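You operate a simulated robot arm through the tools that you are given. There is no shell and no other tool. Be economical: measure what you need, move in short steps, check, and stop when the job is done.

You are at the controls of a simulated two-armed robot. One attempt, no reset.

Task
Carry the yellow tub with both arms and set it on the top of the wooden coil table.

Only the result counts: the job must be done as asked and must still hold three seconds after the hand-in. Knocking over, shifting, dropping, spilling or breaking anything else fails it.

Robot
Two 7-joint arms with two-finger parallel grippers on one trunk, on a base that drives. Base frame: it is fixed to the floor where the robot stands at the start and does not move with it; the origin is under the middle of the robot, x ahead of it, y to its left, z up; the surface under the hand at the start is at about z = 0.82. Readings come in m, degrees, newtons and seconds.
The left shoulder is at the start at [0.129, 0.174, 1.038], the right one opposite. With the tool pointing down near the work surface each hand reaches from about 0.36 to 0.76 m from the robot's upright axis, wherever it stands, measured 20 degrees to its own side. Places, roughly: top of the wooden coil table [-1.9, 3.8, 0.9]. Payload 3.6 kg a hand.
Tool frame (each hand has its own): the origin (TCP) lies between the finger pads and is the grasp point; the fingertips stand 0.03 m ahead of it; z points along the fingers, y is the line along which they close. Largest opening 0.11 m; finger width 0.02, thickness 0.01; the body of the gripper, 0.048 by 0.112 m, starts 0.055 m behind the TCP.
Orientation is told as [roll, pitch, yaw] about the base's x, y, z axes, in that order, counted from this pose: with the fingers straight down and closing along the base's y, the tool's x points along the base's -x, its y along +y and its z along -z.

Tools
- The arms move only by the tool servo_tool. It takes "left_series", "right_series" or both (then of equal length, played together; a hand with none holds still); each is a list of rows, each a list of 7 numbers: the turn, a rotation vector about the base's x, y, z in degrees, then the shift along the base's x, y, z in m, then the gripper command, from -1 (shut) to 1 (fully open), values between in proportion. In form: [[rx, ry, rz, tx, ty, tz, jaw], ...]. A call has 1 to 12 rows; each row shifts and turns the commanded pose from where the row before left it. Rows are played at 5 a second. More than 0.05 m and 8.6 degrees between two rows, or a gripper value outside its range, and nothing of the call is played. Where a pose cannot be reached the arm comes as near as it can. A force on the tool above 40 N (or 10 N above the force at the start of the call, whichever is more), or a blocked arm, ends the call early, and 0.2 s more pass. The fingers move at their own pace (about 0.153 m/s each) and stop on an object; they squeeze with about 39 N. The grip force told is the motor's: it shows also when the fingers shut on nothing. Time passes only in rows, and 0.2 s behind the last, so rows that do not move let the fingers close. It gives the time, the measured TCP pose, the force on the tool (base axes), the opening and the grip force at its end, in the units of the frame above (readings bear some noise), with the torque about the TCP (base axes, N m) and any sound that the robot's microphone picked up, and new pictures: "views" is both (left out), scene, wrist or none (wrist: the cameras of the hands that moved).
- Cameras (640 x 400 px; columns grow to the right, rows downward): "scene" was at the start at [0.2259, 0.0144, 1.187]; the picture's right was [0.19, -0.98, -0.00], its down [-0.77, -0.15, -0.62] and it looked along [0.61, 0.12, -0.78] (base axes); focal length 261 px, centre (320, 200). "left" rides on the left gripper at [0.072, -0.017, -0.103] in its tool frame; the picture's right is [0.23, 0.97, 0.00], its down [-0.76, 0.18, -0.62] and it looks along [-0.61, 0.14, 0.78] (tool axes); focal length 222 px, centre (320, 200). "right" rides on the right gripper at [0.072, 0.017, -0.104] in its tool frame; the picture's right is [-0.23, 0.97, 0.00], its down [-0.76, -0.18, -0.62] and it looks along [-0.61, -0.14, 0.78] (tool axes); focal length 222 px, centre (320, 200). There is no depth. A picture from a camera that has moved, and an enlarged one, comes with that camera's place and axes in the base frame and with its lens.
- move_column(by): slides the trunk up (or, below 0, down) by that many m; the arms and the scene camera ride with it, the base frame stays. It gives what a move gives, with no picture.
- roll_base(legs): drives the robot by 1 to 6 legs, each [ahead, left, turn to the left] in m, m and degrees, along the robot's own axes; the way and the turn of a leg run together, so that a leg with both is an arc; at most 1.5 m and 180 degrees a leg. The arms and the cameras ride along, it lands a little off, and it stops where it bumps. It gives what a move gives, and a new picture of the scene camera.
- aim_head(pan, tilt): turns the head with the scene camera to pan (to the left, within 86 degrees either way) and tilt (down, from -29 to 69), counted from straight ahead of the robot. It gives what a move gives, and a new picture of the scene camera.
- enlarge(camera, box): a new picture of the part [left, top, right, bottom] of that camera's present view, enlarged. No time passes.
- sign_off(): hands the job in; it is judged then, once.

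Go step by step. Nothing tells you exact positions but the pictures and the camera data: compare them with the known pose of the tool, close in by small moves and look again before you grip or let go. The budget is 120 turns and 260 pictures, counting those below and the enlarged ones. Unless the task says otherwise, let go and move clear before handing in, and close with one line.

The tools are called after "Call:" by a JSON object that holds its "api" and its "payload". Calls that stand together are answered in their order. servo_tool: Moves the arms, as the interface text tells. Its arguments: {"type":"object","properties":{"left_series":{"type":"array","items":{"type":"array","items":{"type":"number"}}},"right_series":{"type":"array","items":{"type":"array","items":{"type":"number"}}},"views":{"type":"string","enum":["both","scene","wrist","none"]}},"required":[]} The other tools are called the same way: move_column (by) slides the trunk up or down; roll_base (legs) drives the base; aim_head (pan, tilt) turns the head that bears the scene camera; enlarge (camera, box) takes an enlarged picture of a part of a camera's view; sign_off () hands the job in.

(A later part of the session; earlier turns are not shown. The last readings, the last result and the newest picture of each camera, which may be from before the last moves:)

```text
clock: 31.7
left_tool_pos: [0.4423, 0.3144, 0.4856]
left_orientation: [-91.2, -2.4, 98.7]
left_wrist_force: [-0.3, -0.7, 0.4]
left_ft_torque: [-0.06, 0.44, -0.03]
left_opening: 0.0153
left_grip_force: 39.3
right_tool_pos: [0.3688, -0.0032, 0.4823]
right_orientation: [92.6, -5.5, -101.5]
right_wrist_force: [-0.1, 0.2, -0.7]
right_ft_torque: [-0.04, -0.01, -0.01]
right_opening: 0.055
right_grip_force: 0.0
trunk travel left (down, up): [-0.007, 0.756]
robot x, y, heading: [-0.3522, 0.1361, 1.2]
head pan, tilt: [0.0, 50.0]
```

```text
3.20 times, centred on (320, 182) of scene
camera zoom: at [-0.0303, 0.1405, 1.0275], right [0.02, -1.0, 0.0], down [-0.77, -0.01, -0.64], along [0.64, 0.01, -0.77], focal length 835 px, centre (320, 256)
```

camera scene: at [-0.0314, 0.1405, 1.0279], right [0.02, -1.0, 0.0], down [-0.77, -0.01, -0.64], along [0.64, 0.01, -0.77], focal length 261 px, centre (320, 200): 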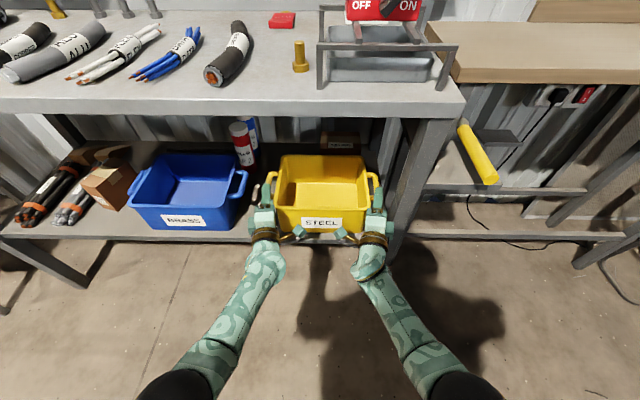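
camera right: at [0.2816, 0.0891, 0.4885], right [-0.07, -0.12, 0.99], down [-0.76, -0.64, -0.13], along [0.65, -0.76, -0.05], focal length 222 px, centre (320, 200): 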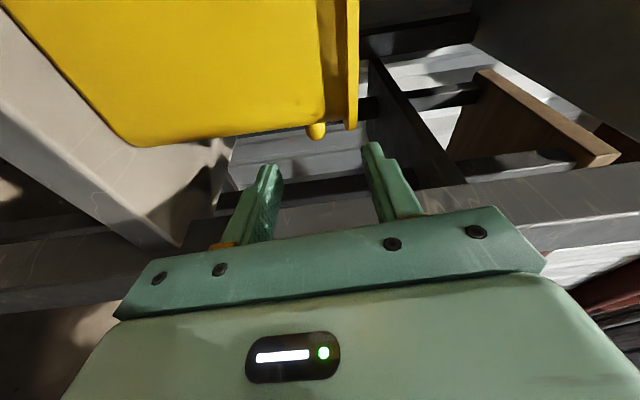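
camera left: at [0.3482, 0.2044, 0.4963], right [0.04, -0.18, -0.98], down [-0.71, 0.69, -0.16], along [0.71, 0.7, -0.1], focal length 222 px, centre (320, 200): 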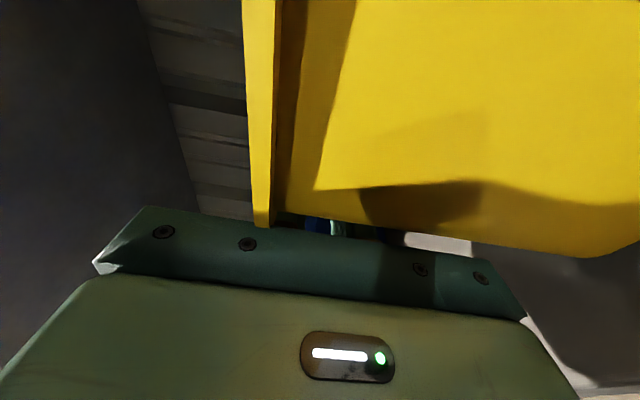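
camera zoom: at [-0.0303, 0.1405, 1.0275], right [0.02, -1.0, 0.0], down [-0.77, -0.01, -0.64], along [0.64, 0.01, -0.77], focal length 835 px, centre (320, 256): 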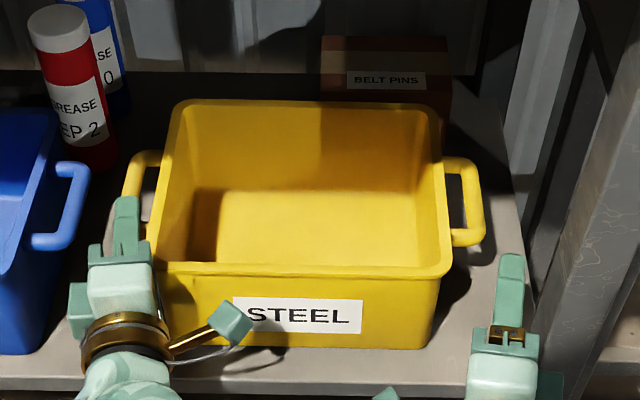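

Slid cleanly with the right handle bar now at y≈0.016. Now I bring the right hand in on that line.

Call:
{"api": "servo_tool", "payload": {"right_series": [[0, 0, 0, 0, 0.01, 0.001, 0], [0, 0, 0, 0, 0.009, 0.001, 0], [0, 0, 0, 0.02, 0, 0, 0], [0, 0, 0, 0.02, 0, 0, 0], [0, 0, 0, 0.02, 0, 0, 0], [0, 0, 0, 0.018, 0, 0, 0]], "left_series": [[0, 0, 0, 0, 0, 0, -1], [0, 0, 0, 0, 0, 0, -1], [0, 0, 0, 0, 0, 0, -1], [0, 0, 0, 0, 0, 0, -1], [0, 0, 0, 0, 0, 0, -1], [0, 0, 0, 0, 0, 0, -1]], "views": "wrist"}}

Call:
{"api": "enlarge", "payload": {"camera": "scene", "box": [220, 120, 420, 245]}}

```text
clock: 33.1
left_tool_pos: [0.4435, 0.3157, 0.4859]
left_orientation: [-91.4, -2.5, 99.0]
left_wrist_force: [3.5, 2.5, -0.5]
left_ft_torque: [0.01, 0.24, 1.14]
left_opening: 0.0154
left_grip_force: 39.1
right_tool_pos: [0.4456, 0.0159, 0.4825]
right_orientation: [92.6, -5.5, -101.6]
right_wrist_force: [-4.4, -1.2, -2.5]
right_ft_torque: [-0.09, 0.07, 0.22]
right_opening: 0.0552
right_grip_force: 0.1
trunk travel left (down, up): [-0.007, 0.756]
robot x, y, heading: [-0.3519, 0.1347, 1.0]
head pan, tilt: [0.0, 50.0]
camera right: at [0.3587, 0.1084, 0.4889], right [-0.07, -0.12, 0.99], down [-0.76, -0.64, -0.13], along [0.65, -0.76, -0.05], focal length 222 px, centre (320, 200)
camera left: at [0.3527, 0.2263, 0.498], right [0.05, -0.18, -0.98], down [-0.73, 0.66, -0.16], along [0.68, 0.73, -0.1], focal length 222 px, centre (320, 200)
```

right: 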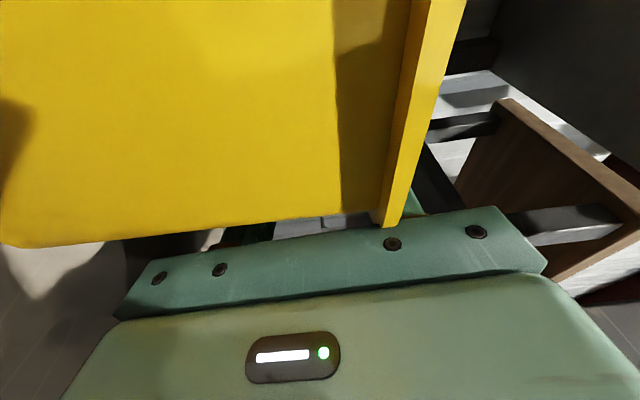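
left: 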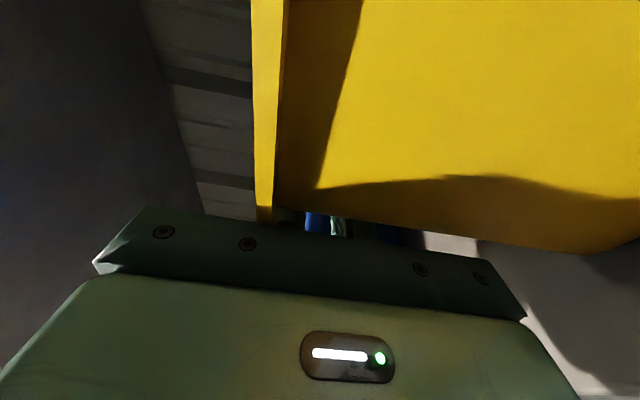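

```text
3.20 times, centred on (320, 182) of scene
camera zoom: at [-0.0303, 0.1406, 1.0275], right [0.02, -1.0, 0.0], down [-0.77, -0.01, -0.64], along [0.64, 0.01, -0.77], focal length 835 px, centre (320, 256)
```

zoom: 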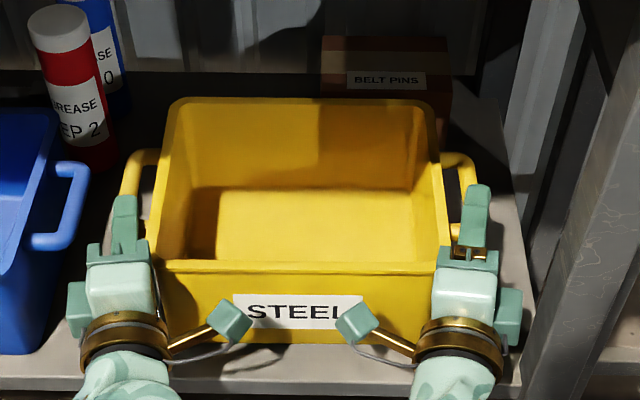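

The right hand just touched the rim; I back it off 4 mm and close.

Call:
{"api": "servo_tool", "payload": {"right_series": [[0, 0, 0, -0.004, 0, 0, 0], [0, 0, 0, 0, 0, 0, -1], [0, 0, 0, 0, 0, 0, -1], [0, 0, 0, 0, 0, 0, -1]], "left_series": [[0, 0, 0, 0, 0, 0, -1], [0, 0, 0, 0, 0, 0, -1], [0, 0, 0, 0, 0, 0, -1], [0, 0, 0, 0, 0, 0, -1]], "views": "none"}}

Call:
{"api": "enlarge", "payload": {"camera": "scene", "box": [220, 120, 420, 245]}}

```text
clock: 34.1
left_tool_pos: [0.442, 0.3123, 0.4843]
left_orientation: [-91.0, -2.6, 98.7]
left_wrist_force: [-3.2, -1.4, 0.5]
left_ft_torque: [-0.01, 0.05, -0.49]
left_opening: 0.0154
left_grip_force: 38.9
right_tool_pos: [0.4439, 0.0153, 0.4828]
right_orientation: [92.7, -5.4, -101.4]
right_wrist_force: [2.9, 1.1, 0.5]
right_ft_torque: [0.0, 0.2, -0.6]
right_opening: 0.0155
right_grip_force: 39.5
trunk travel left (down, up): [-0.007, 0.756]
robot x, y, heading: [-0.3549, 0.1342, 1.0]
head pan, tilt: [0.0, 50.0]
```

```text
3.20 times, centred on (320, 182) of scene
camera zoom: at [-0.0299, 0.1405, 1.0273], right [0.02, -1.0, 0.0], down [-0.77, -0.01, -0.64], along [0.64, 0.01, -0.77], focal length 835 px, centre (320, 256)
```

zoom: 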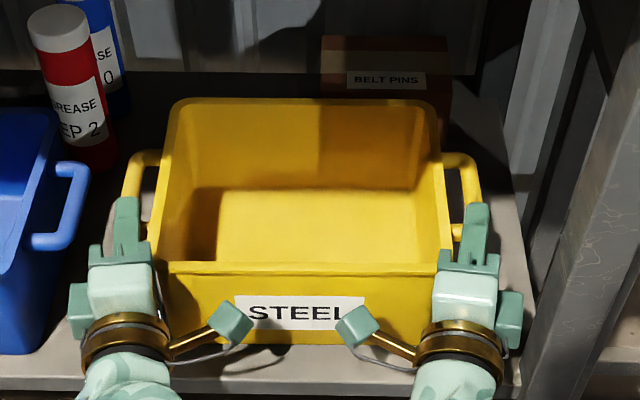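

Both handles are gripped. I lift slowly a few centimetres and watch the forces.

Call:
{"api": "servo_tool", "payload": {"right_series": [[0, 0, 0, 0, 0, 0.008, -1], [0, 0, 0, 0, 0, 0.008, -1], [0, 0, 0, 0, 0, 0.008, -1], [0, 0, 0, 0, 0, 0.008, -1], [0, 0, 0, 0, 0, 0.008, -1]], "left_series": [[0, 0, 0, 0, 0, 0.008, -1], [0, 0, 0, 0, 0, 0.008, -1], [0, 0, 0, 0, 0, 0.008, -1], [0, 0, 0, 0, 0, 0.008, -1], [0, 0, 0, 0, 0, 0.008, -1]], "views": "scene"}}

Call:
{"api": "enlarge", "payload": {"camera": "scene", "box": [220, 120, 420, 245]}}

```text
clock: 35.3
left_tool_pos: [0.4426, 0.314, 0.526]
left_orientation: [-91.3, -2.4, 98.9]
left_wrist_force: [3.6, -3.9, -2.3]
left_ft_torque: [-0.13, -0.05, 0.76]
left_opening: 0.0157
left_grip_force: 39.6
right_tool_pos: [0.4436, 0.0144, 0.5236]
right_orientation: [92.5, -5.6, -101.3]
right_wrist_force: [-4.6, 5.1, -2.9]
right_ft_torque: [-0.11, 0.32, 0.26]
right_opening: 0.0152
right_grip_force: 38.9
trunk travel left (down, up): [-0.007, 0.756]
robot x, y, heading: [-0.3515, 0.1377, 1.1]
head pan, tilt: [0.0, 50.0]
camera scene: at [-0.03, 0.1405, 1.0274], right [0.02, -1.0, 0.0], down [-0.77, -0.01, -0.64], along [0.64, 0.01, -0.77], focal length 261 px, centre (320, 200)
```

scene: 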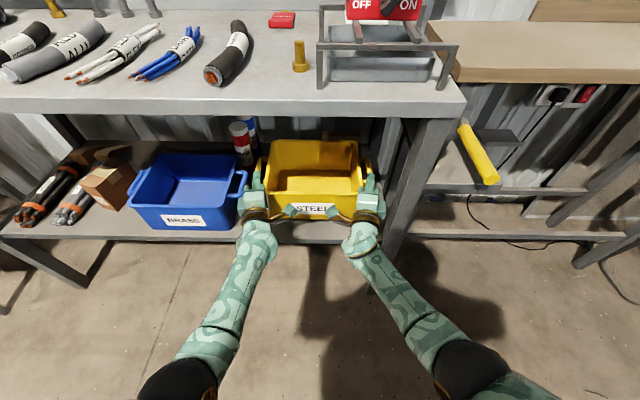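

```text
3.20 times, centred on (320, 182) of scene
camera zoom: at [-0.03, 0.1405, 1.0274], right [0.02, -1.0, 0.0], down [-0.77, -0.01, -0.64], along [0.64, 0.01, -0.77], focal length 835 px, centre (320, 256)
```

zoom: 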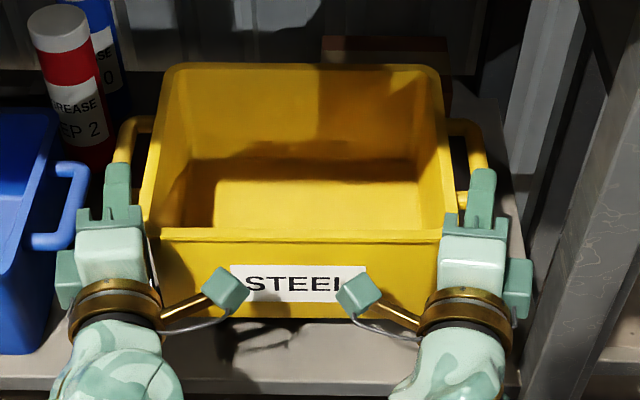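

The tub is up and light (~0.5 kg). I back straight out with the base.

Call:
{"api": "roll_base", "payload": {"legs": [[-0.15, 0.006, 0], [-0.3, 0.006, 0]]}}

```text
clock: 36.6
left_tool_pos: [0.3446, 0.283, 0.53]
left_orientation: [-91.8, -2.3, 97.4]
left_wrist_force: [0.4, 0.1, -3.0]
left_ft_torque: [0.06, 0.06, -0.02]
left_opening: 0.0155
left_grip_force: 38.5
right_tool_pos: [0.3374, -0.0124, 0.5287]
right_orientation: [93.1, -5.2, -103.0]
right_wrist_force: [-0.4, -0.7, -2.5]
right_ft_torque: [0.07, 0.22, 0.17]
right_opening: 0.0155
right_grip_force: 38.8
trunk travel left (down, up): [-0.007, 0.756]
robot x, y, heading: [-0.4591, 0.1297, -0.3]
head pan, tilt: [0.0, 50.0]
stopped in leg 1: the robot was blocked; the commanded pose is now the measured one
camera scene: at [-0.1322, 0.1237, 1.0274], right [-0.01, -1.0, 0.0], down [-0.77, 0.01, -0.64], along [0.64, -0.01, -0.77], focal length 261 px, centre (320, 200)
```

scene: 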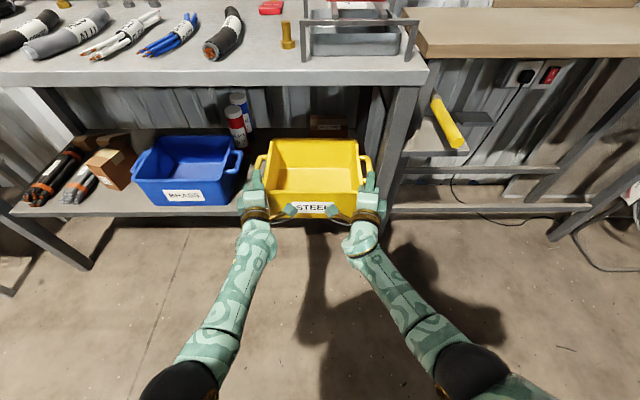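

The base reported a block at x≈−0.46, perhaps something behind. I look to both sides/rear with the head.

Call:
{"api": "aim_head", "payload": {"pan": 86, "tilt": 55}}

Call:
{"api": "aim_head", "payload": {"pan": -86, "tilt": 55}}

```text
clock: 38.2
left_tool_pos: [0.3443, 0.2845, 0.5317]
left_orientation: [-91.7, -2.4, 97.3]
left_wrist_force: [0.3, 0.4, -2.3]
left_ft_torque: [-0.06, -0.02, 0.02]
left_opening: 0.0156
left_grip_force: 39.2
right_tool_pos: [0.337, -0.0128, 0.5302]
right_orientation: [93.2, -5.2, -103.0]
right_wrist_force: [0.4, 0.2, -1.7]
right_ft_torque: [0.0, 0.25, -0.03]
right_opening: 0.0155
right_grip_force: 39.4
trunk travel left (down, up): [-0.007, 0.756]
robot x, y, heading: [-0.4544, 0.1284, -0.3]
head pan, tilt: [85.9, 55.0]
camera scene: at [-0.2032, 0.1964, 1.0209], right [1.0, -0.08, 0.0], down [-0.07, -0.82, -0.57], along [0.05, 0.57, -0.82], focal length 261 px, centre (320, 200)
```

scene: 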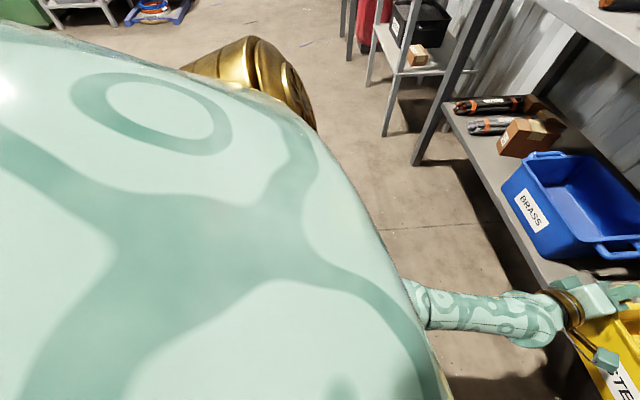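

```text
clock: 40.8
left_tool_pos: [0.3443, 0.2831, 0.5315]
left_orientation: [-91.8, -2.4, 97.3]
left_wrist_force: [0.1, -0.4, -2.7]
left_ft_torque: [-0.05, 0.05, -0.06]
left_opening: 0.0155
left_grip_force: 39.1
right_tool_pos: [0.3367, -0.0128, 0.5292]
right_orientation: [93.2, -5.3, -103.0]
right_wrist_force: [0.6, -0.2, -2.7]
right_ft_torque: [0.04, 0.28, -0.06]
right_opening: 0.0155
right_grip_force: 39.0
trunk travel left (down, up): [-0.007, 0.756]
robot x, y, heading: [-0.4582, 0.1256, -0.8]
head pan, tilt: [-85.9, 55.0]
camera scene: at [-0.2046, 0.0526, 1.0209], right [-1.0, -0.06, 0.0], down [-0.05, 0.82, -0.57], along [0.03, -0.57, -0.82], focal length 261 px, centre (320, 200)
```

scene: 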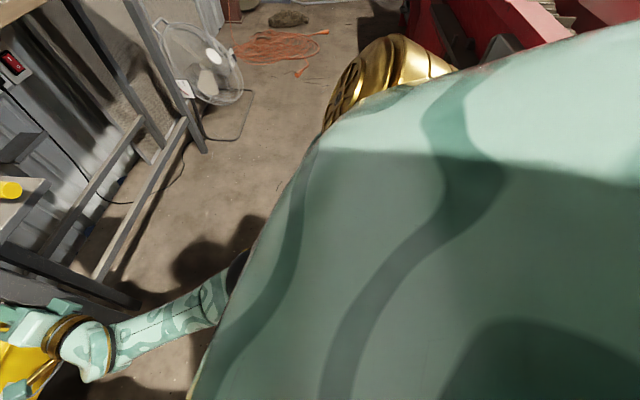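

Something at the left rear stops the base (or the folded trunk does). First, nudge the tub left for leg clearance, then raise the column a little, which also draws the shoulders back.

Call:
{"api": "servo_tool", "payload": {"right_series": [[0, 0, 0, -0.005, 0.007, 0, -1], [0, 0, 0, -0.005, 0.007, 0, -1], [0, 0, 0, -0.005, 0.007, 0, -1]], "left_series": [[0, 0, 0, -0.005, 0.007, 0, -1], [0, 0, 0, -0.005, 0.007, 0, -1], [0, 0, 0, -0.005, 0.007, 0, -1]], "views": "none"}}

Call:
{"api": "move_column", "payload": {"by": 0.04}}

Call:
{"api": "aim_head", "payload": {"pan": 0, "tilt": 50}}

```text
clock: 41.6
left_tool_pos: [0.3302, 0.3044, 0.531]
left_orientation: [-91.8, -2.4, 97.2]
left_wrist_force: [-2.8, -0.8, -1.9]
left_ft_torque: [0.0, 0.06, -0.16]
left_opening: 0.0156
left_grip_force: 39.4
right_tool_pos: [0.3225, 0.0081, 0.5295]
right_orientation: [93.2, -5.2, -103.0]
right_wrist_force: [2.7, -0.5, -1.8]
right_ft_torque: [0.08, 0.21, -0.64]
right_opening: 0.0152
right_grip_force: 39.1
trunk travel left (down, up): [-0.007, 0.756]
robot x, y, heading: [-0.458, 0.1255, -0.3]
head pan, tilt: [-85.9, 55.0]
```

```text
clock: 42.4
left_tool_pos: [0.331, 0.3044, 0.5703]
left_orientation: [-91.6, -2.4, 97.3]
left_wrist_force: [0.9, 0.4, -2.5]
left_ft_torque: [-0.03, 0.01, 0.34]
left_opening: 0.0153
left_grip_force: 38.2
right_tool_pos: [0.3223, 0.0083, 0.568]
right_orientation: [93.2, -5.3, -103.0]
right_wrist_force: [-0.4, -0.3, -3.7]
right_ft_torque: [-0.03, 0.22, -0.03]
right_opening: 0.0155
right_grip_force: 39.3
trunk travel left (down, up): [-0.047, 0.716]
robot x, y, heading: [-0.4582, 0.1268, -0.5]
head pan, tilt: [-85.9, 55.0]
```

```text
clock: 44.0
left_tool_pos: [0.33, 0.3048, 0.5717]
left_orientation: [-91.9, -2.4, 97.3]
left_wrist_force: [0.6, 0.2, -3.1]
left_ft_torque: [-0.04, 0.0, 0.12]
left_opening: 0.0152
left_grip_force: 39.1
right_tool_pos: [0.3227, 0.0096, 0.5693]
right_orientation: [93.2, -5.3, -102.9]
right_wrist_force: [-1.3, -0.5, -2.7]
right_ft_torque: [-0.02, 0.27, 0.09]
right_opening: 0.0155
right_grip_force: 38.7
trunk travel left (down, up): [-0.047, 0.716]
robot x, y, heading: [-0.4575, 0.1263, -0.4]
head pan, tilt: [0.0, 50.0]
camera scene: at [-0.1575, 0.124, 1.0708], right [-0.01, -1.0, 0.0], down [-0.77, 0.01, -0.64], along [0.64, -0.01, -0.77], focal length 261 px, centre (320, 200)
```

scene: 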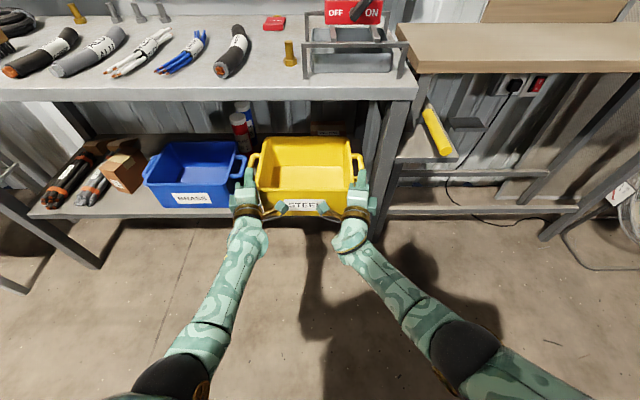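

Column motion keeps the tub level. Retry backing a bit.

Call:
{"api": "roll_base", "payload": {"legs": [[-0.1, 0, 0]]}}

```text
clock: 44.8
left_tool_pos: [0.3302, 0.3025, 0.5698]
left_orientation: [-91.6, -2.4, 97.1]
left_wrist_force: [-0.2, -0.6, -3.0]
left_ft_torque: [0.0, 0.07, 0.15]
left_opening: 0.0153
left_grip_force: 38.6
right_tool_pos: [0.3211, 0.0052, 0.5684]
right_orientation: [93.2, -5.3, -103.2]
right_wrist_force: [0.6, 0.3, -2.6]
right_ft_torque: [0.0, 0.24, -0.25]
right_opening: 0.0157
right_grip_force: 39.6
trunk travel left (down, up): [-0.047, 0.716]
robot x, y, heading: [-0.4566, 0.129, -0.4]
head pan, tilt: [0.0, 50.0]
stopped in leg 1: the robot was blocked; the commanded pose is now the measured one
camera scene: at [-0.1579, 0.1223, 1.0707], right [-0.01, -1.0, 0.0], down [-0.77, 0.01, -0.64], along [0.64, -0.01, -0.77], focal length 261 px, centre (320, 200)
```

scene: 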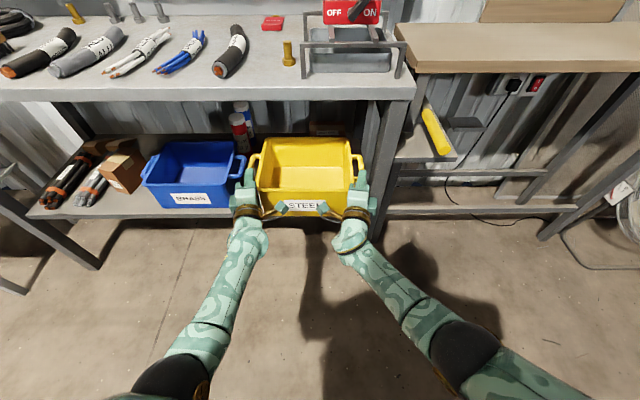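

A hard obstacle is right behind. So I'll pull the tub out with the arms instead: raise the column slightly more, then draw the hands back in small steps.

Call:
{"api": "move_column", "payload": {"by": 0.05}}

Call:
{"api": "servo_tool", "payload": {"right_series": [[0, 0, 0, -0.02, 0, 0, -1], [0, 0, 0, -0.02, 0, 0, -1], [0, 0, 0, -0.02, 0, 0, -1], [0, 0, 0, -0.02, 0, 0, -1]], "left_series": [[0, 0, 0, -0.02, 0, 0, -1], [0, 0, 0, -0.02, 0, 0, -1], [0, 0, 0, -0.02, 0, 0, -1], [0, 0, 0, -0.02, 0, 0, -1]], "views": "scene"}}

```text
clock: 45.7
left_tool_pos: [0.3304, 0.3019, 0.6197]
left_orientation: [-91.8, -2.5, 97.0]
left_wrist_force: [0.0, -0.3, -2.5]
left_ft_torque: [-0.02, -0.03, 0.22]
left_opening: 0.0154
left_grip_force: 38.9
right_tool_pos: [0.3228, 0.0053, 0.6172]
right_orientation: [93.1, -5.3, -103.2]
right_wrist_force: [0.2, 1.5, -3.6]
right_ft_torque: [-0.04, 0.24, -0.18]
right_opening: 0.0153
right_grip_force: 39.2
trunk travel left (down, up): [-0.097, 0.666]
robot x, y, heading: [-0.4529, 0.1266, -0.6]
head pan, tilt: [0.0, 50.0]
```

```text
clock: 46.7
left_tool_pos: [0.248, 0.3012, 0.6198]
left_orientation: [-91.8, -2.6, 97.0]
left_wrist_force: [0.0, -4.4, -2.9]
left_ft_torque: [0.02, 0.0, 0.0]
left_opening: 0.0155
left_grip_force: 38.9
right_tool_pos: [0.2414, 0.0046, 0.6199]
right_orientation: [93.3, -5.3, -103.2]
right_wrist_force: [0.2, 5.0, -1.7]
right_ft_torque: [0.06, 0.22, -0.1]
right_opening: 0.0152
right_grip_force: 38.9
trunk travel left (down, up): [-0.097, 0.666]
robot x, y, heading: [-0.4551, 0.1233, -0.7]
head pan, tilt: [0.0, 50.0]
camera scene: at [-0.1899, 0.1226, 1.125], right [-0.01, -1.0, 0.0], down [-0.77, 0.01, -0.64], along [0.64, -0.01, -0.77], focal length 261 px, centre (320, 200)
```

scene: 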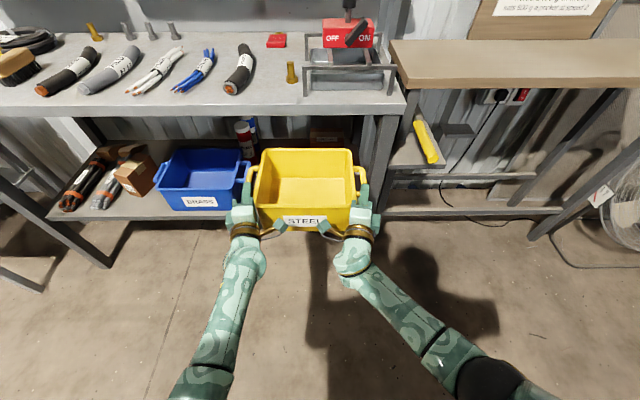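

Arms retract smoothly. I continue pulling back another 10 cm.

Call:
{"api": "servo_tool", "payload": {"right_series": [[0, 0, 0, -0.02, 0, 0, -1], [0, 0, 0, -0.02, 0, 0, -1], [0, 0, 0, -0.02, 0, 0, -1], [0, 0, 0, -0.02, 0, 0, -1], [0, 0, 0, -0.02, 0, 0, -1]], "left_series": [[0, 0, 0, -0.02, 0, 0, -1], [0, 0, 0, -0.02, 0, 0, -1], [0, 0, 0, -0.02, 0, 0, -1], [0, 0, 0, -0.02, 0, 0, -1], [0, 0, 0, -0.02, 0, 0, -1]], "views": "scene"}}

```text
clock: 48.1
left_tool_pos: [0.1733, 0.3125, 0.6505]
left_orientation: [-96.0, -4.1, 97.1]
left_wrist_force: [-2.6, -5.0, -2.0]
left_ft_torque: [-0.23, 0.89, -0.69]
left_opening: 0.0154
left_grip_force: 39.0
right_tool_pos: [0.1417, 0.0046, 0.6183]
right_orientation: [93.1, -5.3, -103.0]
right_wrist_force: [1.3, 4.9, -3.3]
right_ft_torque: [-0.02, -0.53, 0.28]
right_opening: 0.0155
right_grip_force: 39.1
trunk travel left (down, up): [-0.097, 0.666]
robot x, y, heading: [-0.4528, 0.1258, -0.5]
head pan, tilt: [0.0, 50.0]
stopped in row 5 (left hand): the arm was blocked; the commanded pose is now the measured one
camera scene: at [-0.1898, 0.1228, 1.1249], right [-0.01, -1.0, 0.0], down [-0.77, 0.01, -0.64], along [0.64, -0.01, -0.77], focal length 261 px, centre (320, 200)
```

scene: 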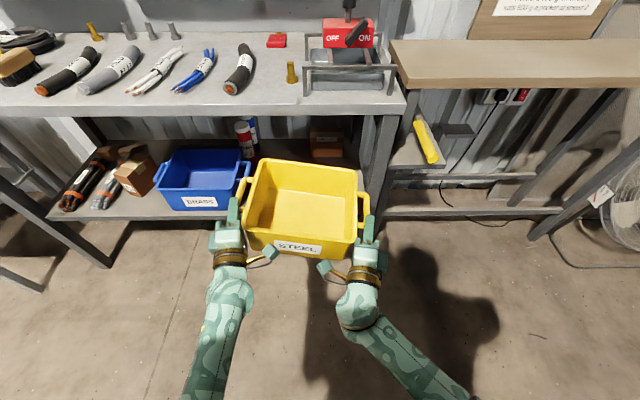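

The left arm hit its limit and the tub tilted a little; I bring the right hand to match, and then lower both a bit to let me raise the column (moving shoulders back).

Call:
{"api": "servo_tool", "payload": {"right_series": [[0, 0, 0, 0.015, 0.004, 0.007, -1], [0, 0, 0, 0.012, 0.004, 0.007, -1], [0, 0, 0, 0, 0, 0, -1], [0, 0, 0, 0, 0, 0, -1], [0, 0, 0, 0, 0, 0, -1]], "left_series": [[0, 0, 0, 0, 0, -0.007, -1], [0, 0, 0, 0, 0, -0.007, -1], [0, 1, 0, 0, 0, 0, -1], [0, 2, 0, 0, 0, 0, -1], [0, 2, 0, 0, 0, 0, -1]], "views": "scene"}}

```text
clock: 49.3
left_tool_pos: [0.1715, 0.3279, 0.6316]
left_orientation: [-91.1, -9.2, 95.4]
left_wrist_force: [-2.7, -33.6, -2.5]
left_ft_torque: [0.04, -0.17, -1.12]
left_opening: 0.0154
left_grip_force: 39.3
right_tool_pos: [0.1662, 0.0199, 0.6334]
right_orientation: [93.0, -4.8, -102.1]
right_wrist_force: [2.4, 34.0, -2.4]
right_ft_torque: [-0.04, 0.46, 0.4]
right_opening: 0.0154
right_grip_force: 38.7
trunk travel left (down, up): [-0.097, 0.666]
robot x, y, heading: [-0.4555, 0.128, -0.8]
head pan, tilt: [0.0, 50.0]
camera scene: at [-0.1898, 0.1228, 1.1249], right [-0.01, -1.0, 0.0], down [-0.77, 0.01, -0.64], along [0.64, -0.01, -0.77], focal length 261 px, centre (320, 200)
```

scene: 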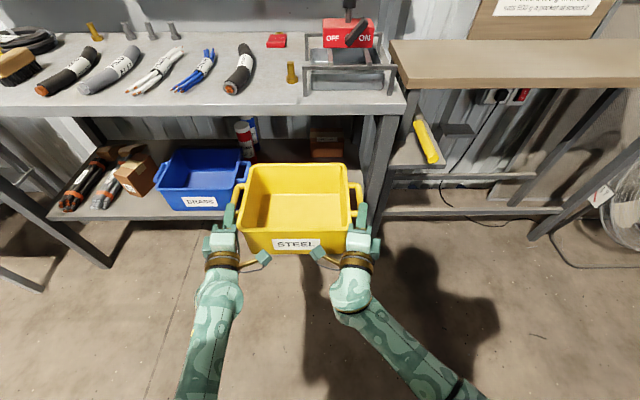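

The tub is level again but stretched sideways with 34 N; I ease the right hand toward it.

Call:
{"api": "servo_tool", "payload": {"right_series": [[0, 0, 0, 0, 0.004, 0, -1], [0, 0, 0, 0, 0.004, 0, -1], [0, 0, 0, 0, 0, 0, -1]], "left_series": [[0, 0, 0, 0, 0, 0, -1], [0, 0, 0, 0, 0, 0, -1], [0, 0, 0, 0, 0, 0, -1]], "views": "none"}}

```text
clock: 50.1
left_tool_pos: [0.1744, 0.3301, 0.6365]
left_orientation: [-91.6, -8.8, 96.0]
left_wrist_force: [-5.4, -27.2, -2.7]
left_ft_torque: [0.06, 0.02, -1.34]
left_opening: 0.0155
left_grip_force: 39.2
right_tool_pos: [0.1688, 0.0222, 0.6326]
right_orientation: [93.2, -5.3, -103.1]
right_wrist_force: [5.3, 26.9, -3.4]
right_ft_torque: [0.02, 0.34, -0.15]
right_opening: 0.0156
right_grip_force: 39.3
trunk travel left (down, up): [-0.097, 0.666]
robot x, y, heading: [-0.4535, 0.1288, -0.9]
head pan, tilt: [0.0, 50.0]
```

Call:
{"api": "move_column", "payload": {"by": 0.04}}

Call:
{"api": "servo_tool", "payload": {"right_series": [[0, 0, 0, 0, 0.0, -0.01, -1], [0, 0, 0, 0, 0.0, -0.01, -1], [0, 0, 0, 0, 0, -0.01, -1], [0, 0, 0, 0, 0, -0.01, -1]], "left_series": [[0, 0, 0, 0, -0.003, -0.01, -1], [0, 0, 0, 0, -0.003, -0.01, -1], [0, 0, 0, 0, 0, -0.01, -1], [0, 0, 0, 0, 0, -0.01, -1]], "views": "none"}}

```text
clock: 50.9
left_tool_pos: [0.1733, 0.3311, 0.6733]
left_orientation: [-91.5, -8.8, 96.1]
left_wrist_force: [-3.1, -29.8, -3.9]
left_ft_torque: [0.05, -0.08, -1.26]
left_opening: 0.0154
left_grip_force: 39.2
right_tool_pos: [0.169, 0.0223, 0.6711]
right_orientation: [93.1, -5.4, -102.9]
right_wrist_force: [4.2, 29.4, -1.9]
right_ft_torque: [0.02, 0.33, 0.06]
right_opening: 0.0154
right_grip_force: 39.2
trunk travel left (down, up): [-0.137, 0.626]
robot x, y, heading: [-0.4574, 0.1207, -0.3]
head pan, tilt: [0.0, 50.0]
```

```text
clock: 51.9
left_tool_pos: [0.1723, 0.3106, 0.6362]
left_orientation: [-91.0, -4.2, 97.4]
left_wrist_force: [-0.5, 34.4, -1.8]
left_ft_torque: [-0.05, -0.05, 0.74]
left_opening: 0.0156
left_grip_force: 38.7
right_tool_pos: [0.1694, 0.0177, 0.6335]
right_orientation: [93.2, -5.5, -103.5]
right_wrist_force: [0.2, -35.3, -3.3]
right_ft_torque: [0.06, 0.33, -0.96]
right_opening: 0.0157
right_grip_force: 38.7
trunk travel left (down, up): [-0.137, 0.626]
robot x, y, heading: [-0.4583, 0.1247, -0.9]
head pan, tilt: [0.0, 50.0]
```

Call:
{"api": "servo_tool", "payload": {"right_series": [[0, 0, 0, 0, -0.003, 0, -1], [0, 0, 0, 0, -0.003, 0, -1], [0, 0, 0, -0.01, 0, 0, -1], [0, 0, 0, -0.01, 0, 0, -1]], "left_series": [[0, 0, 0, 0, 0, 0, -1], [0, 0, 0, 0, 0, 0, -1], [0, 0, 0, -0.01, 0, 0, -1], [0, 0, 0, -0.01, 0, 0, -1]], "views": "none"}}

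```text
clock: 52.9
left_tool_pos: [0.1527, 0.3052, 0.6371]
left_orientation: [-91.1, -4.2, 97.0]
left_wrist_force: [4.8, 18.0, -2.8]
left_ft_torque: [-0.07, -0.16, 1.31]
left_opening: 0.0154
left_grip_force: 39.2
right_tool_pos: [0.1482, 0.0161, 0.6325]
right_orientation: [93.1, -5.3, -103.1]
right_wrist_force: [-4.5, -18.1, -2.8]
right_ft_torque: [0.07, 0.43, -0.19]
right_opening: 0.0155
right_grip_force: 39.4
trunk travel left (down, up): [-0.137, 0.626]
robot x, y, heading: [-0.456, 0.126, -0.8]
head pan, tilt: [0.0, 50.0]
```

Works. I relax the squeeze a bit and pull back further.

Call:
{"api": "servo_tool", "payload": {"right_series": [[0, 0, 0, 0, -0.003, 0, -1], [0, 0, 0, -0.01, 0, 0, -1], [0, 0, 0, -0.01, 0, 0, -1], [0, 0, 0, -0.01, 0, 0, -1], [0, 0, 0, -0.01, 0, 0, -1]], "left_series": [[0, 0, 0, 0, 0, 0, -1], [0, 0, 0, -0.01, 0, 0, -1], [0, 0, 0, -0.01, 0, 0, -1], [0, 0, 0, -0.01, 0, 0, -1], [0, 0, 0, -0.01, 0, 0, -1]], "views": "scene"}}

```text
clock: 54.1
left_tool_pos: [0.1188, 0.3081, 0.6437]
left_orientation: [-92.1, -5.1, 96.5]
left_wrist_force: [0.8, -34.3, -4.0]
left_ft_torque: [0.02, 0.08, -0.49]
left_opening: 0.015
left_grip_force: 39.0
right_tool_pos: [0.1101, 0.0164, 0.6329]
right_orientation: [93.1, -5.1, -102.8]
right_wrist_force: [-0.4, 33.9, -1.0]
right_ft_torque: [-0.05, 0.23, 1.01]
right_opening: 0.0153
right_grip_force: 39.1
trunk travel left (down, up): [-0.137, 0.626]
robot x, y, heading: [-0.4534, 0.1241, -0.6]
head pan, tilt: [0.0, 50.0]
camera scene: at [-0.2145, 0.123, 1.1678], right [-0.01, -1.0, 0.0], down [-0.77, 0.01, -0.64], along [0.64, -0.01, -0.77], focal length 261 px, centre (320, 200)
```

scene: 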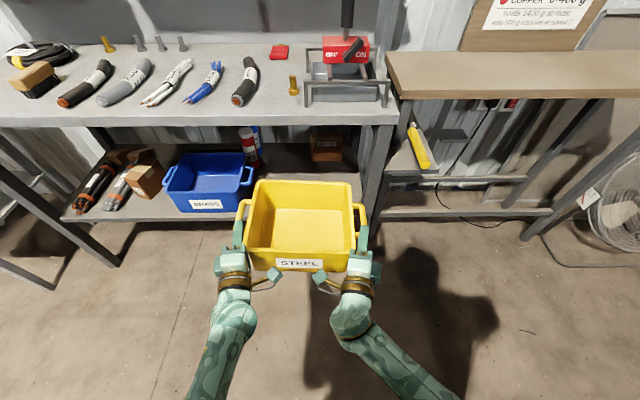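

The tub is fully clear of the bench now. I ease the strain and raise the column to carry height.

Call:
{"api": "servo_tool", "payload": {"right_series": [[0, 0, 0, 0.003, 0.003, 0.004, -1], [0, 0, 0, 0.003, 0.003, 0.004, -1]], "left_series": [[0, 0, 0, 0, 0, 0, -1], [0, 0, 0, 0, 0, 0, -1]], "views": "none"}}

Call:
{"api": "move_column", "payload": {"by": 0.1}}

```text
clock: 54.7
left_tool_pos: [0.1171, 0.3107, 0.6421]
left_orientation: [-91.9, -5.2, 97.1]
left_wrist_force: [7.3, -11.4, -2.1]
left_ft_torque: [-0.07, -0.09, 0.81]
left_opening: 0.0156
left_grip_force: 39.1
right_tool_pos: [0.1155, 0.0176, 0.6404]
right_orientation: [93.1, -5.4, -103.3]
right_wrist_force: [-6.9, 11.8, -3.4]
right_ft_torque: [-0.03, 0.32, 1.28]
right_opening: 0.0156
right_grip_force: 38.8
trunk travel left (down, up): [-0.137, 0.626]
robot x, y, heading: [-0.4566, 0.1269, -0.5]
head pan, tilt: [0.0, 50.0]
```

```text
clock: 56.0
left_tool_pos: [0.112, 0.309, 0.7335]
left_orientation: [-90.8, -5.0, 96.9]
left_wrist_force: [-4.1, 17.7, -2.6]
left_ft_torque: [-0.06, -0.12, -0.11]
left_opening: 0.0152
left_grip_force: 38.7
right_tool_pos: [0.1165, 0.0161, 0.7407]
right_orientation: [93.1, -5.5, -103.4]
right_wrist_force: [2.8, -17.5, -2.8]
right_ft_torque: [0.03, 0.38, -0.65]
right_opening: 0.0153
right_grip_force: 39.3
trunk travel left (down, up): [-0.237, 0.526]
robot x, y, heading: [-0.458, 0.125, -0.8]
head pan, tilt: [0.0, 50.0]
```

Call:
{"api": "move_column", "payload": {"by": 0.08}}

Call:
{"api": "aim_head", "payload": {"pan": 86, "tilt": 35}}

```text
clock: 57.2
left_tool_pos: [0.1128, 0.3091, 0.8163]
left_orientation: [-91.1, -4.2, 97.4]
left_wrist_force: [-1.5, 32.4, -2.7]
left_ft_torque: [-0.06, -0.08, 0.48]
left_opening: 0.0155
left_grip_force: 38.8
right_tool_pos: [0.1156, 0.0152, 0.8195]
right_orientation: [93.1, -5.5, -103.4]
right_wrist_force: [1.4, -31.3, -2.7]
right_ft_torque: [0.0, 0.34, -0.94]
right_opening: 0.0155
right_grip_force: 39.0
trunk travel left (down, up): [-0.317, 0.446]
robot x, y, heading: [-0.4561, 0.1256, -0.9]
head pan, tilt: [0.0, 50.0]
```

```text
clock: 58.8
left_tool_pos: [0.1121, 0.3094, 0.816]
left_orientation: [-91.0, -4.3, 97.3]
left_wrist_force: [2.2, 32.4, -3.0]
left_ft_torque: [-0.06, -0.06, 1.01]
left_opening: 0.0154
left_grip_force: 39.2
right_tool_pos: [0.1147, 0.0153, 0.8207]
right_orientation: [93.2, -5.3, -103.3]
right_wrist_force: [-0.8, -31.0, -2.1]
right_ft_torque: [0.02, 0.4, -0.55]
right_opening: 0.0154
right_grip_force: 39.0
trunk travel left (down, up): [-0.317, 0.446]
robot x, y, heading: [-0.4553, 0.122, -0.8]
head pan, tilt: [85.9, 35.0]
camera scene: at [-0.3749, 0.2129, 1.3766], right [1.0, -0.08, 0.0], down [-0.05, -0.57, -0.82], along [0.07, 0.82, -0.57], focal length 261 px, centre (320, 200)
```

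scene: 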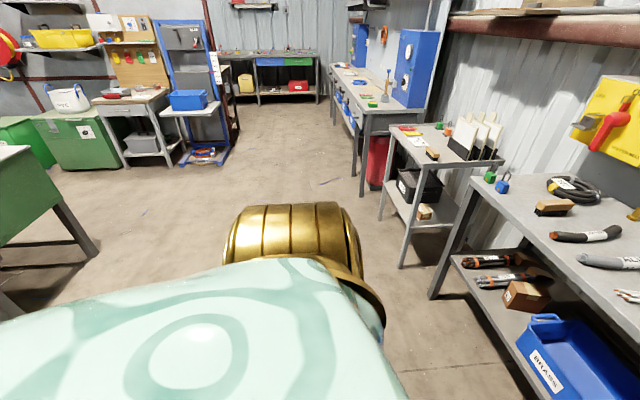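

Clear room to the left. I relax the squeeze between the hands and turn 25° left to see behind.

Call:
{"api": "servo_tool", "payload": {"right_series": [[0, 0, 0, 0, -0.003, 0, -1], [0, 0, 0, 0, 0, 0, -1]], "left_series": [[0, 0, 0, 0, 0.002, 0.003, -1], [0, 0, 0, 0, 0, 0, -1]], "views": "none"}}

Call:
{"api": "roll_base", "payload": {"legs": [[0, 0, 25]]}}

```text
clock: 59.4
left_tool_pos: [0.1119, 0.3089, 0.8212]
left_orientation: [-91.1, -4.6, 96.9]
left_wrist_force: [1.8, 12.5, -3.4]
left_ft_torque: [0.05, -0.06, 0.8]
left_opening: 0.0155
left_grip_force: 38.9
right_tool_pos: [0.1148, 0.0151, 0.822]
right_orientation: [93.2, -5.2, -103.0]
right_wrist_force: [-1.8, -11.9, -1.1]
right_ft_torque: [0.15, 0.32, -0.42]
right_opening: 0.0155
right_grip_force: 39.3
trunk travel left (down, up): [-0.317, 0.446]
robot x, y, heading: [-0.4546, 0.1222, -0.7]
head pan, tilt: [85.9, 35.0]
```

```text
clock: 61.0
left_tool_pos: [-0.0139, 0.5253, 0.8189]
left_orientation: [-91.0, -4.6, 121.1]
left_wrist_force: [4.7, -0.3, -1.0]
left_ft_torque: [0.0, -0.14, 0.72]
left_opening: 0.0155
left_grip_force: 38.7
right_tool_pos: [0.1108, 0.2613, 0.8224]
right_orientation: [93.3, -5.3, -78.6]
right_wrist_force: [-4.3, 0.5, -3.4]
right_ft_torque: [-0.21, 0.39, 0.59]
right_opening: 0.0156
right_grip_force: 38.7
trunk travel left (down, up): [-0.317, 0.446]
robot x, y, heading: [-0.4553, 0.1253, 23.7]
head pan, tilt: [85.9, 35.0]
camera scene: at [-0.4181, 0.2381, 1.3766], right [0.94, 0.34, 0.0], down [0.19, -0.54, -0.82], along [-0.28, 0.77, -0.57], focal length 261 px, centre (320, 200)
```

scene: 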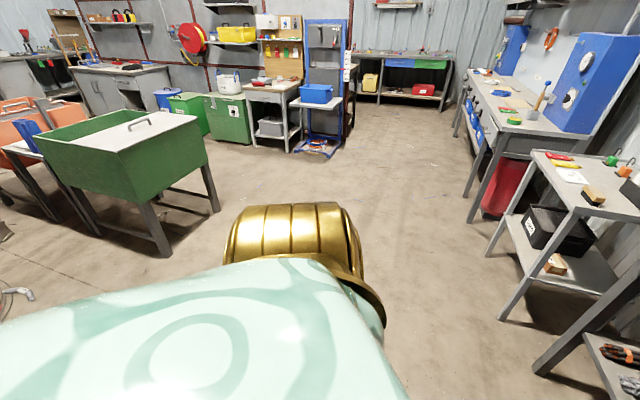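

Call:
{"api": "roll_base", "payload": {"legs": [[0, 0, 35]]}}

```text
clock: 63.1
left_tool_pos: [-0.3204, 0.7059, 0.8197]
left_orientation: [-91.0, -4.6, 155.9]
left_wrist_force: [4.5, -2.6, -2.6]
left_ft_torque: [0.07, -0.04, -0.06]
left_opening: 0.0152
left_grip_force: 39.0
right_tool_pos: [-0.0675, 0.5567, 0.822]
right_orientation: [93.1, -5.4, -44.1]
right_wrist_force: [-4.0, 0.8, -2.2]
right_ft_torque: [-0.29, 0.2, 0.15]
right_opening: 0.0154
right_grip_force: 39.4
trunk travel left (down, up): [-0.317, 0.446]
robot x, y, heading: [-0.4557, 0.1224, 58.2]
head pan, tilt: [85.9, 35.0]
camera scene: at [-0.4884, 0.2388, 1.3766], right [0.59, 0.81, 0.0], down [0.46, -0.34, -0.82], along [-0.66, 0.48, -0.57], focal length 261 px, centre (320, 200)
```

scene: 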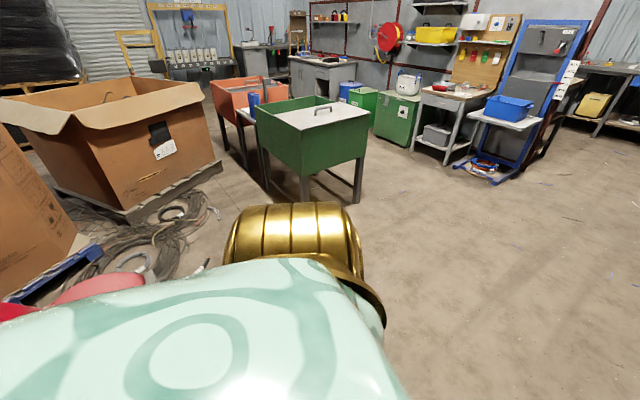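

No drum seen yet; the target spot is about 3.7 m ahead-left. I turn on to face it and look ahead.

Call:
{"api": "roll_base", "payload": {"legs": [[0, 0, 48]]}}

Call:
{"api": "aim_head", "payload": {"pan": 0, "tilt": 20}}

```text
clock: 65.7
left_tool_pos: [-0.8007, 0.6079, 0.8202]
left_orientation: [-91.0, -4.6, -155.5]
left_wrist_force: [3.7, -6.2, -2.8]
left_ft_torque: [-0.07, 0.06, -1.1]
left_opening: 0.0154
left_grip_force: 39.4
right_tool_pos: [-0.5211, 0.699, 0.8229]
right_orientation: [93.2, -5.2, 4.5]
right_wrist_force: [-4.0, 5.2, -2.3]
right_ft_torque: [-0.2, 0.02, -0.82]
right_opening: 0.0151
right_grip_force: 39.0
trunk travel left (down, up): [-0.317, 0.446]
robot x, y, heading: [-0.4557, 0.122, 107.0]
head pan, tilt: [85.9, 35.0]
camera scene: at [-0.561, 0.172, 1.3768], right [-0.22, 0.97, 0.0], down [0.56, 0.13, -0.82], along [-0.8, -0.18, -0.57], focal length 261 px, centre (320, 200)
```

scene: 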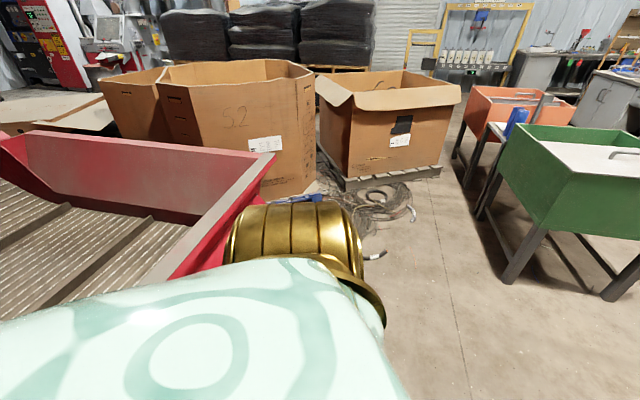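

```text
clock: 67.3
left_tool_pos: [-0.803, 0.6069, 0.8203]
left_orientation: [-91.0, -4.6, -155.6]
left_wrist_force: [2.3, 0.7, -2.0]
left_ft_torque: [0.03, -0.02, -0.13]
left_opening: 0.0155
left_grip_force: 39.2
right_tool_pos: [-0.5235, 0.6992, 0.823]
right_orientation: [93.3, -5.3, 4.5]
right_wrist_force: [-2.6, -0.9, -3.1]
right_ft_torque: [-0.34, -0.11, 0.19]
right_opening: 0.0153
right_grip_force: 39.3
trunk travel left (down, up): [-0.317, 0.446]
robot x, y, heading: [-0.4569, 0.1261, 106.9]
head pan, tilt: [0.0, 20.0]
camera scene: at [-0.5036, 0.281, 1.4004], right [0.96, 0.29, 0.0], down [0.1, -0.33, -0.94], along [-0.27, 0.9, -0.34], focal length 261 px, centre (320, 200)
```

scene: 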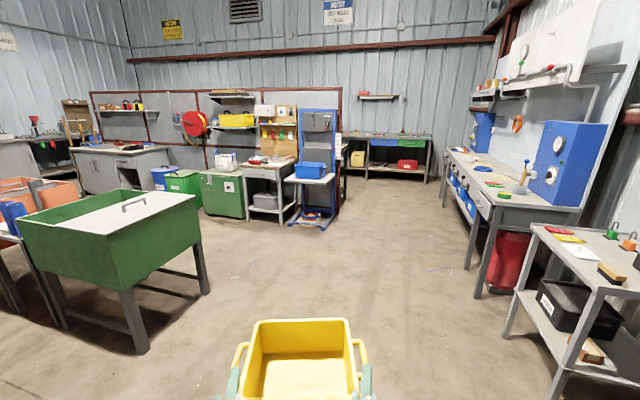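

Call:
{"api": "enlarge", "payload": {"camera": "scene", "box": [180, 90, 350, 240]}}

```text
2.67 times, centred on (265, 165) of scene
camera zoom: at [-0.5036, 0.281, 1.4004], right [0.96, 0.29, 0.0], down [0.1, -0.33, -0.94], along [-0.27, 0.9, -0.34], focal length 696 px, centre (467, 293)
```

zoom: 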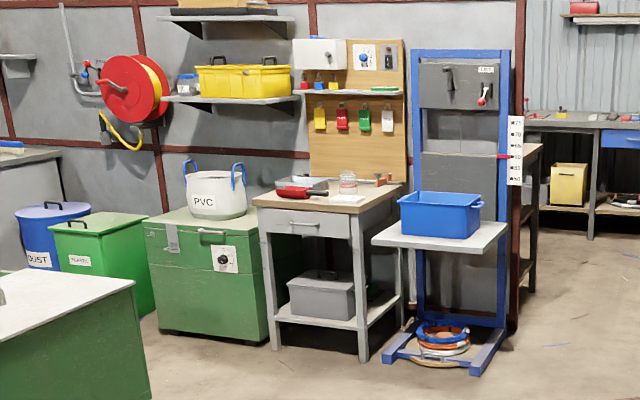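

The wooden table (top z≈0.9) is visible just behind the partition past the blue stand, its near end around x≈−1.2, y≈3.7. I straighten to heading 90° and drive up the aisle.

Call:
{"api": "roll_base", "payload": {"legs": [[0, 0, -16], [1.2, 0, 0]]}}

```text
clock: 69.7
left_tool_pos: [-0.6647, 0.7126, 0.8397]
left_orientation: [-93.6, -5.8, -165.2]
left_wrist_force: [0.8, 2.3, -2.6]
left_ft_torque: [-0.03, -0.01, 0.57]
left_opening: 0.0155
left_grip_force: 38.6
right_tool_pos: [-0.3692, 0.7522, 0.8376]
right_orientation: [94.7, -4.8, -5.0]
right_wrist_force: [-0.7, -4.4, -2.7]
right_ft_torque: [-0.27, -0.06, 0.52]
right_opening: 0.0154
right_grip_force: 38.3
trunk travel left (down, up): [-0.317, 0.446]
robot x, y, heading: [-0.4016, 0.1979, 97.2]
head pan, tilt: [0.0, 20.0]
stopped in leg 2: the robot was blocked; the commanded pose is now the measured one
camera scene: at [-0.4196, 0.3609, 1.4012], right [0.99, 0.13, 0.0], down [0.04, -0.34, -0.94], along [-0.12, 0.93, -0.34], focal length 261 px, centre (320, 200)
```

scene: 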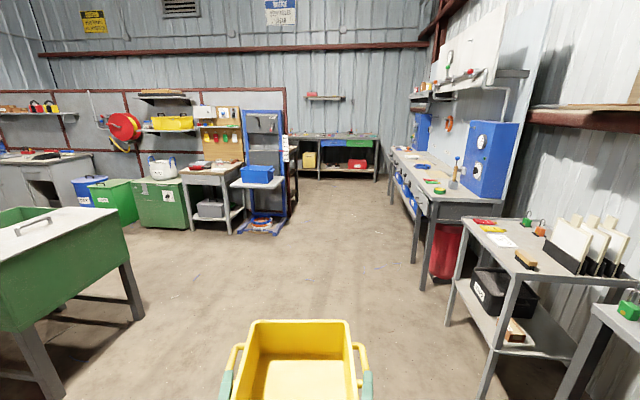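

Call:
{"api": "servo_tool", "payload": {"right_series": [[0, 0, 0, 0, 0, 0, -1], [0, 0, 0, 0, 0, 0, -1]], "left_series": [[0, 0, 0, 0, 0, 0, -1], [0, 0, 0, 0, 0, 0, -1]], "views": "none"}}

Call:
{"api": "aim_head", "payload": {"pan": -86, "tilt": 40}}

Call:
{"api": "aim_head", "payload": {"pan": 86, "tilt": 40}}

```text
clock: 70.3
left_tool_pos: [-0.665, 0.7172, 0.8385]
left_orientation: [-93.4, -5.6, -165.0]
left_wrist_force: [1.4, 1.9, -2.0]
left_ft_torque: [0.05, 0.01, 0.01]
left_opening: 0.0155
left_grip_force: 39.2
right_tool_pos: [-0.3705, 0.7561, 0.8357]
right_orientation: [94.7, -4.8, -5.0]
right_wrist_force: [-1.5, -2.4, -2.8]
right_ft_torque: [-0.27, -0.1, 0.57]
right_opening: 0.0153
right_grip_force: 39.0
trunk travel left (down, up): [-0.317, 0.446]
robot x, y, heading: [-0.4033, 0.2017, 97.5]
head pan, tilt: [0.0, 20.0]
```

```text
clock: 71.9
left_tool_pos: [-0.6649, 0.7177, 0.8388]
left_orientation: [-93.5, -5.6, -165.0]
left_wrist_force: [3.8, 0.0, -2.4]
left_ft_torque: [-0.02, 0.01, -0.1]
left_opening: 0.0152
left_grip_force: 39.3
right_tool_pos: [-0.3707, 0.7573, 0.8353]
right_orientation: [94.8, -4.8, -5.0]
right_wrist_force: [-2.9, -0.1, -1.6]
right_ft_torque: [-0.28, 0.01, 0.01]
right_opening: 0.0154
right_grip_force: 39.6
trunk travel left (down, up): [-0.317, 0.446]
robot x, y, heading: [-0.4044, 0.2015, 97.3]
head pan, tilt: [-85.9, 40.0]
camera scene: at [-0.3262, 0.2904, 1.3691], right [0.2, -0.98, 0.0], down [-0.63, -0.13, -0.77], along [0.75, 0.15, -0.64], focal length 261 px, centre (320, 200)
```

scene: 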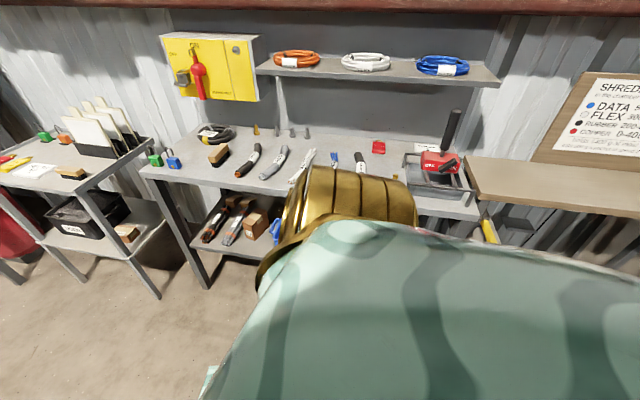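

```text
clock: 74.5
left_tool_pos: [-0.664, 0.7172, 0.839]
left_orientation: [-93.5, -5.7, -165.0]
left_wrist_force: [2.0, -0.7, -2.3]
left_ft_torque: [-0.05, -0.04, -0.06]
left_opening: 0.0153
left_grip_force: 39.3
right_tool_pos: [-0.3701, 0.7562, 0.8347]
right_orientation: [94.7, -4.9, -4.8]
right_wrist_force: [-2.9, -0.4, -2.1]
right_ft_torque: [-0.28, -0.05, 0.01]
right_opening: 0.0155
right_grip_force: 38.5
trunk travel left (down, up): [-0.317, 0.446]
robot x, y, heading: [-0.4002, 0.205, 97.5]
head pan, tilt: [85.9, 40.0]
camera scene: at [-0.4944, 0.2686, 1.3691], right [-0.06, 1.0, 0.0], down [0.64, 0.04, -0.77], along [-0.76, -0.04, -0.64], focal length 261 px, centre (320, 200)
```

scene: 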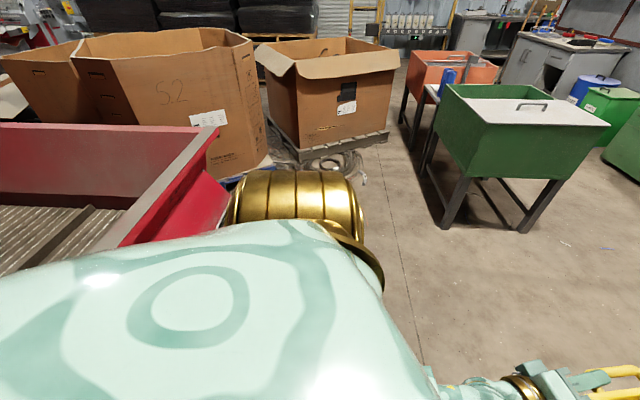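

The left elbow seems to be catching on the red hopper. I sidestep right first, then go ahead a short way.

Call:
{"api": "roll_base", "payload": {"legs": [[0, -0.08, 0], [0.25, 0, 0]]}}

```text
clock: 77.0
left_tool_pos: [-0.6167, 0.9695, 0.8395]
left_orientation: [-93.4, -5.6, -165.1]
left_wrist_force: [2.2, -0.2, -2.4]
left_ft_torque: [-0.05, -0.02, -0.07]
left_opening: 0.0154
left_grip_force: 39.0
right_tool_pos: [-0.3221, 1.0094, 0.835]
right_orientation: [94.8, -4.8, -5.0]
right_wrist_force: [-1.3, 0.2, -2.5]
right_ft_torque: [-0.26, 0.05, -0.02]
right_opening: 0.0155
right_grip_force: 39.1
trunk travel left (down, up): [-0.317, 0.446]
robot x, y, heading: [-0.3529, 0.4542, 97.4]
head pan, tilt: [85.9, 40.0]
camera scene: at [-0.4465, 0.5225, 1.369], right [-0.06, 1.0, 0.0], down [0.64, 0.04, -0.77], along [-0.76, -0.05, -0.64], focal length 261 px, centre (320, 200)
```

scene: 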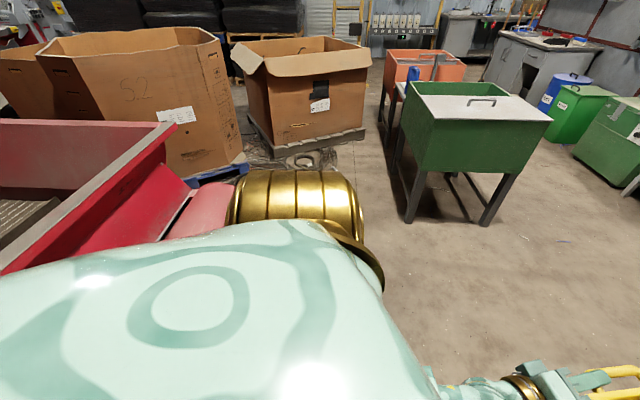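

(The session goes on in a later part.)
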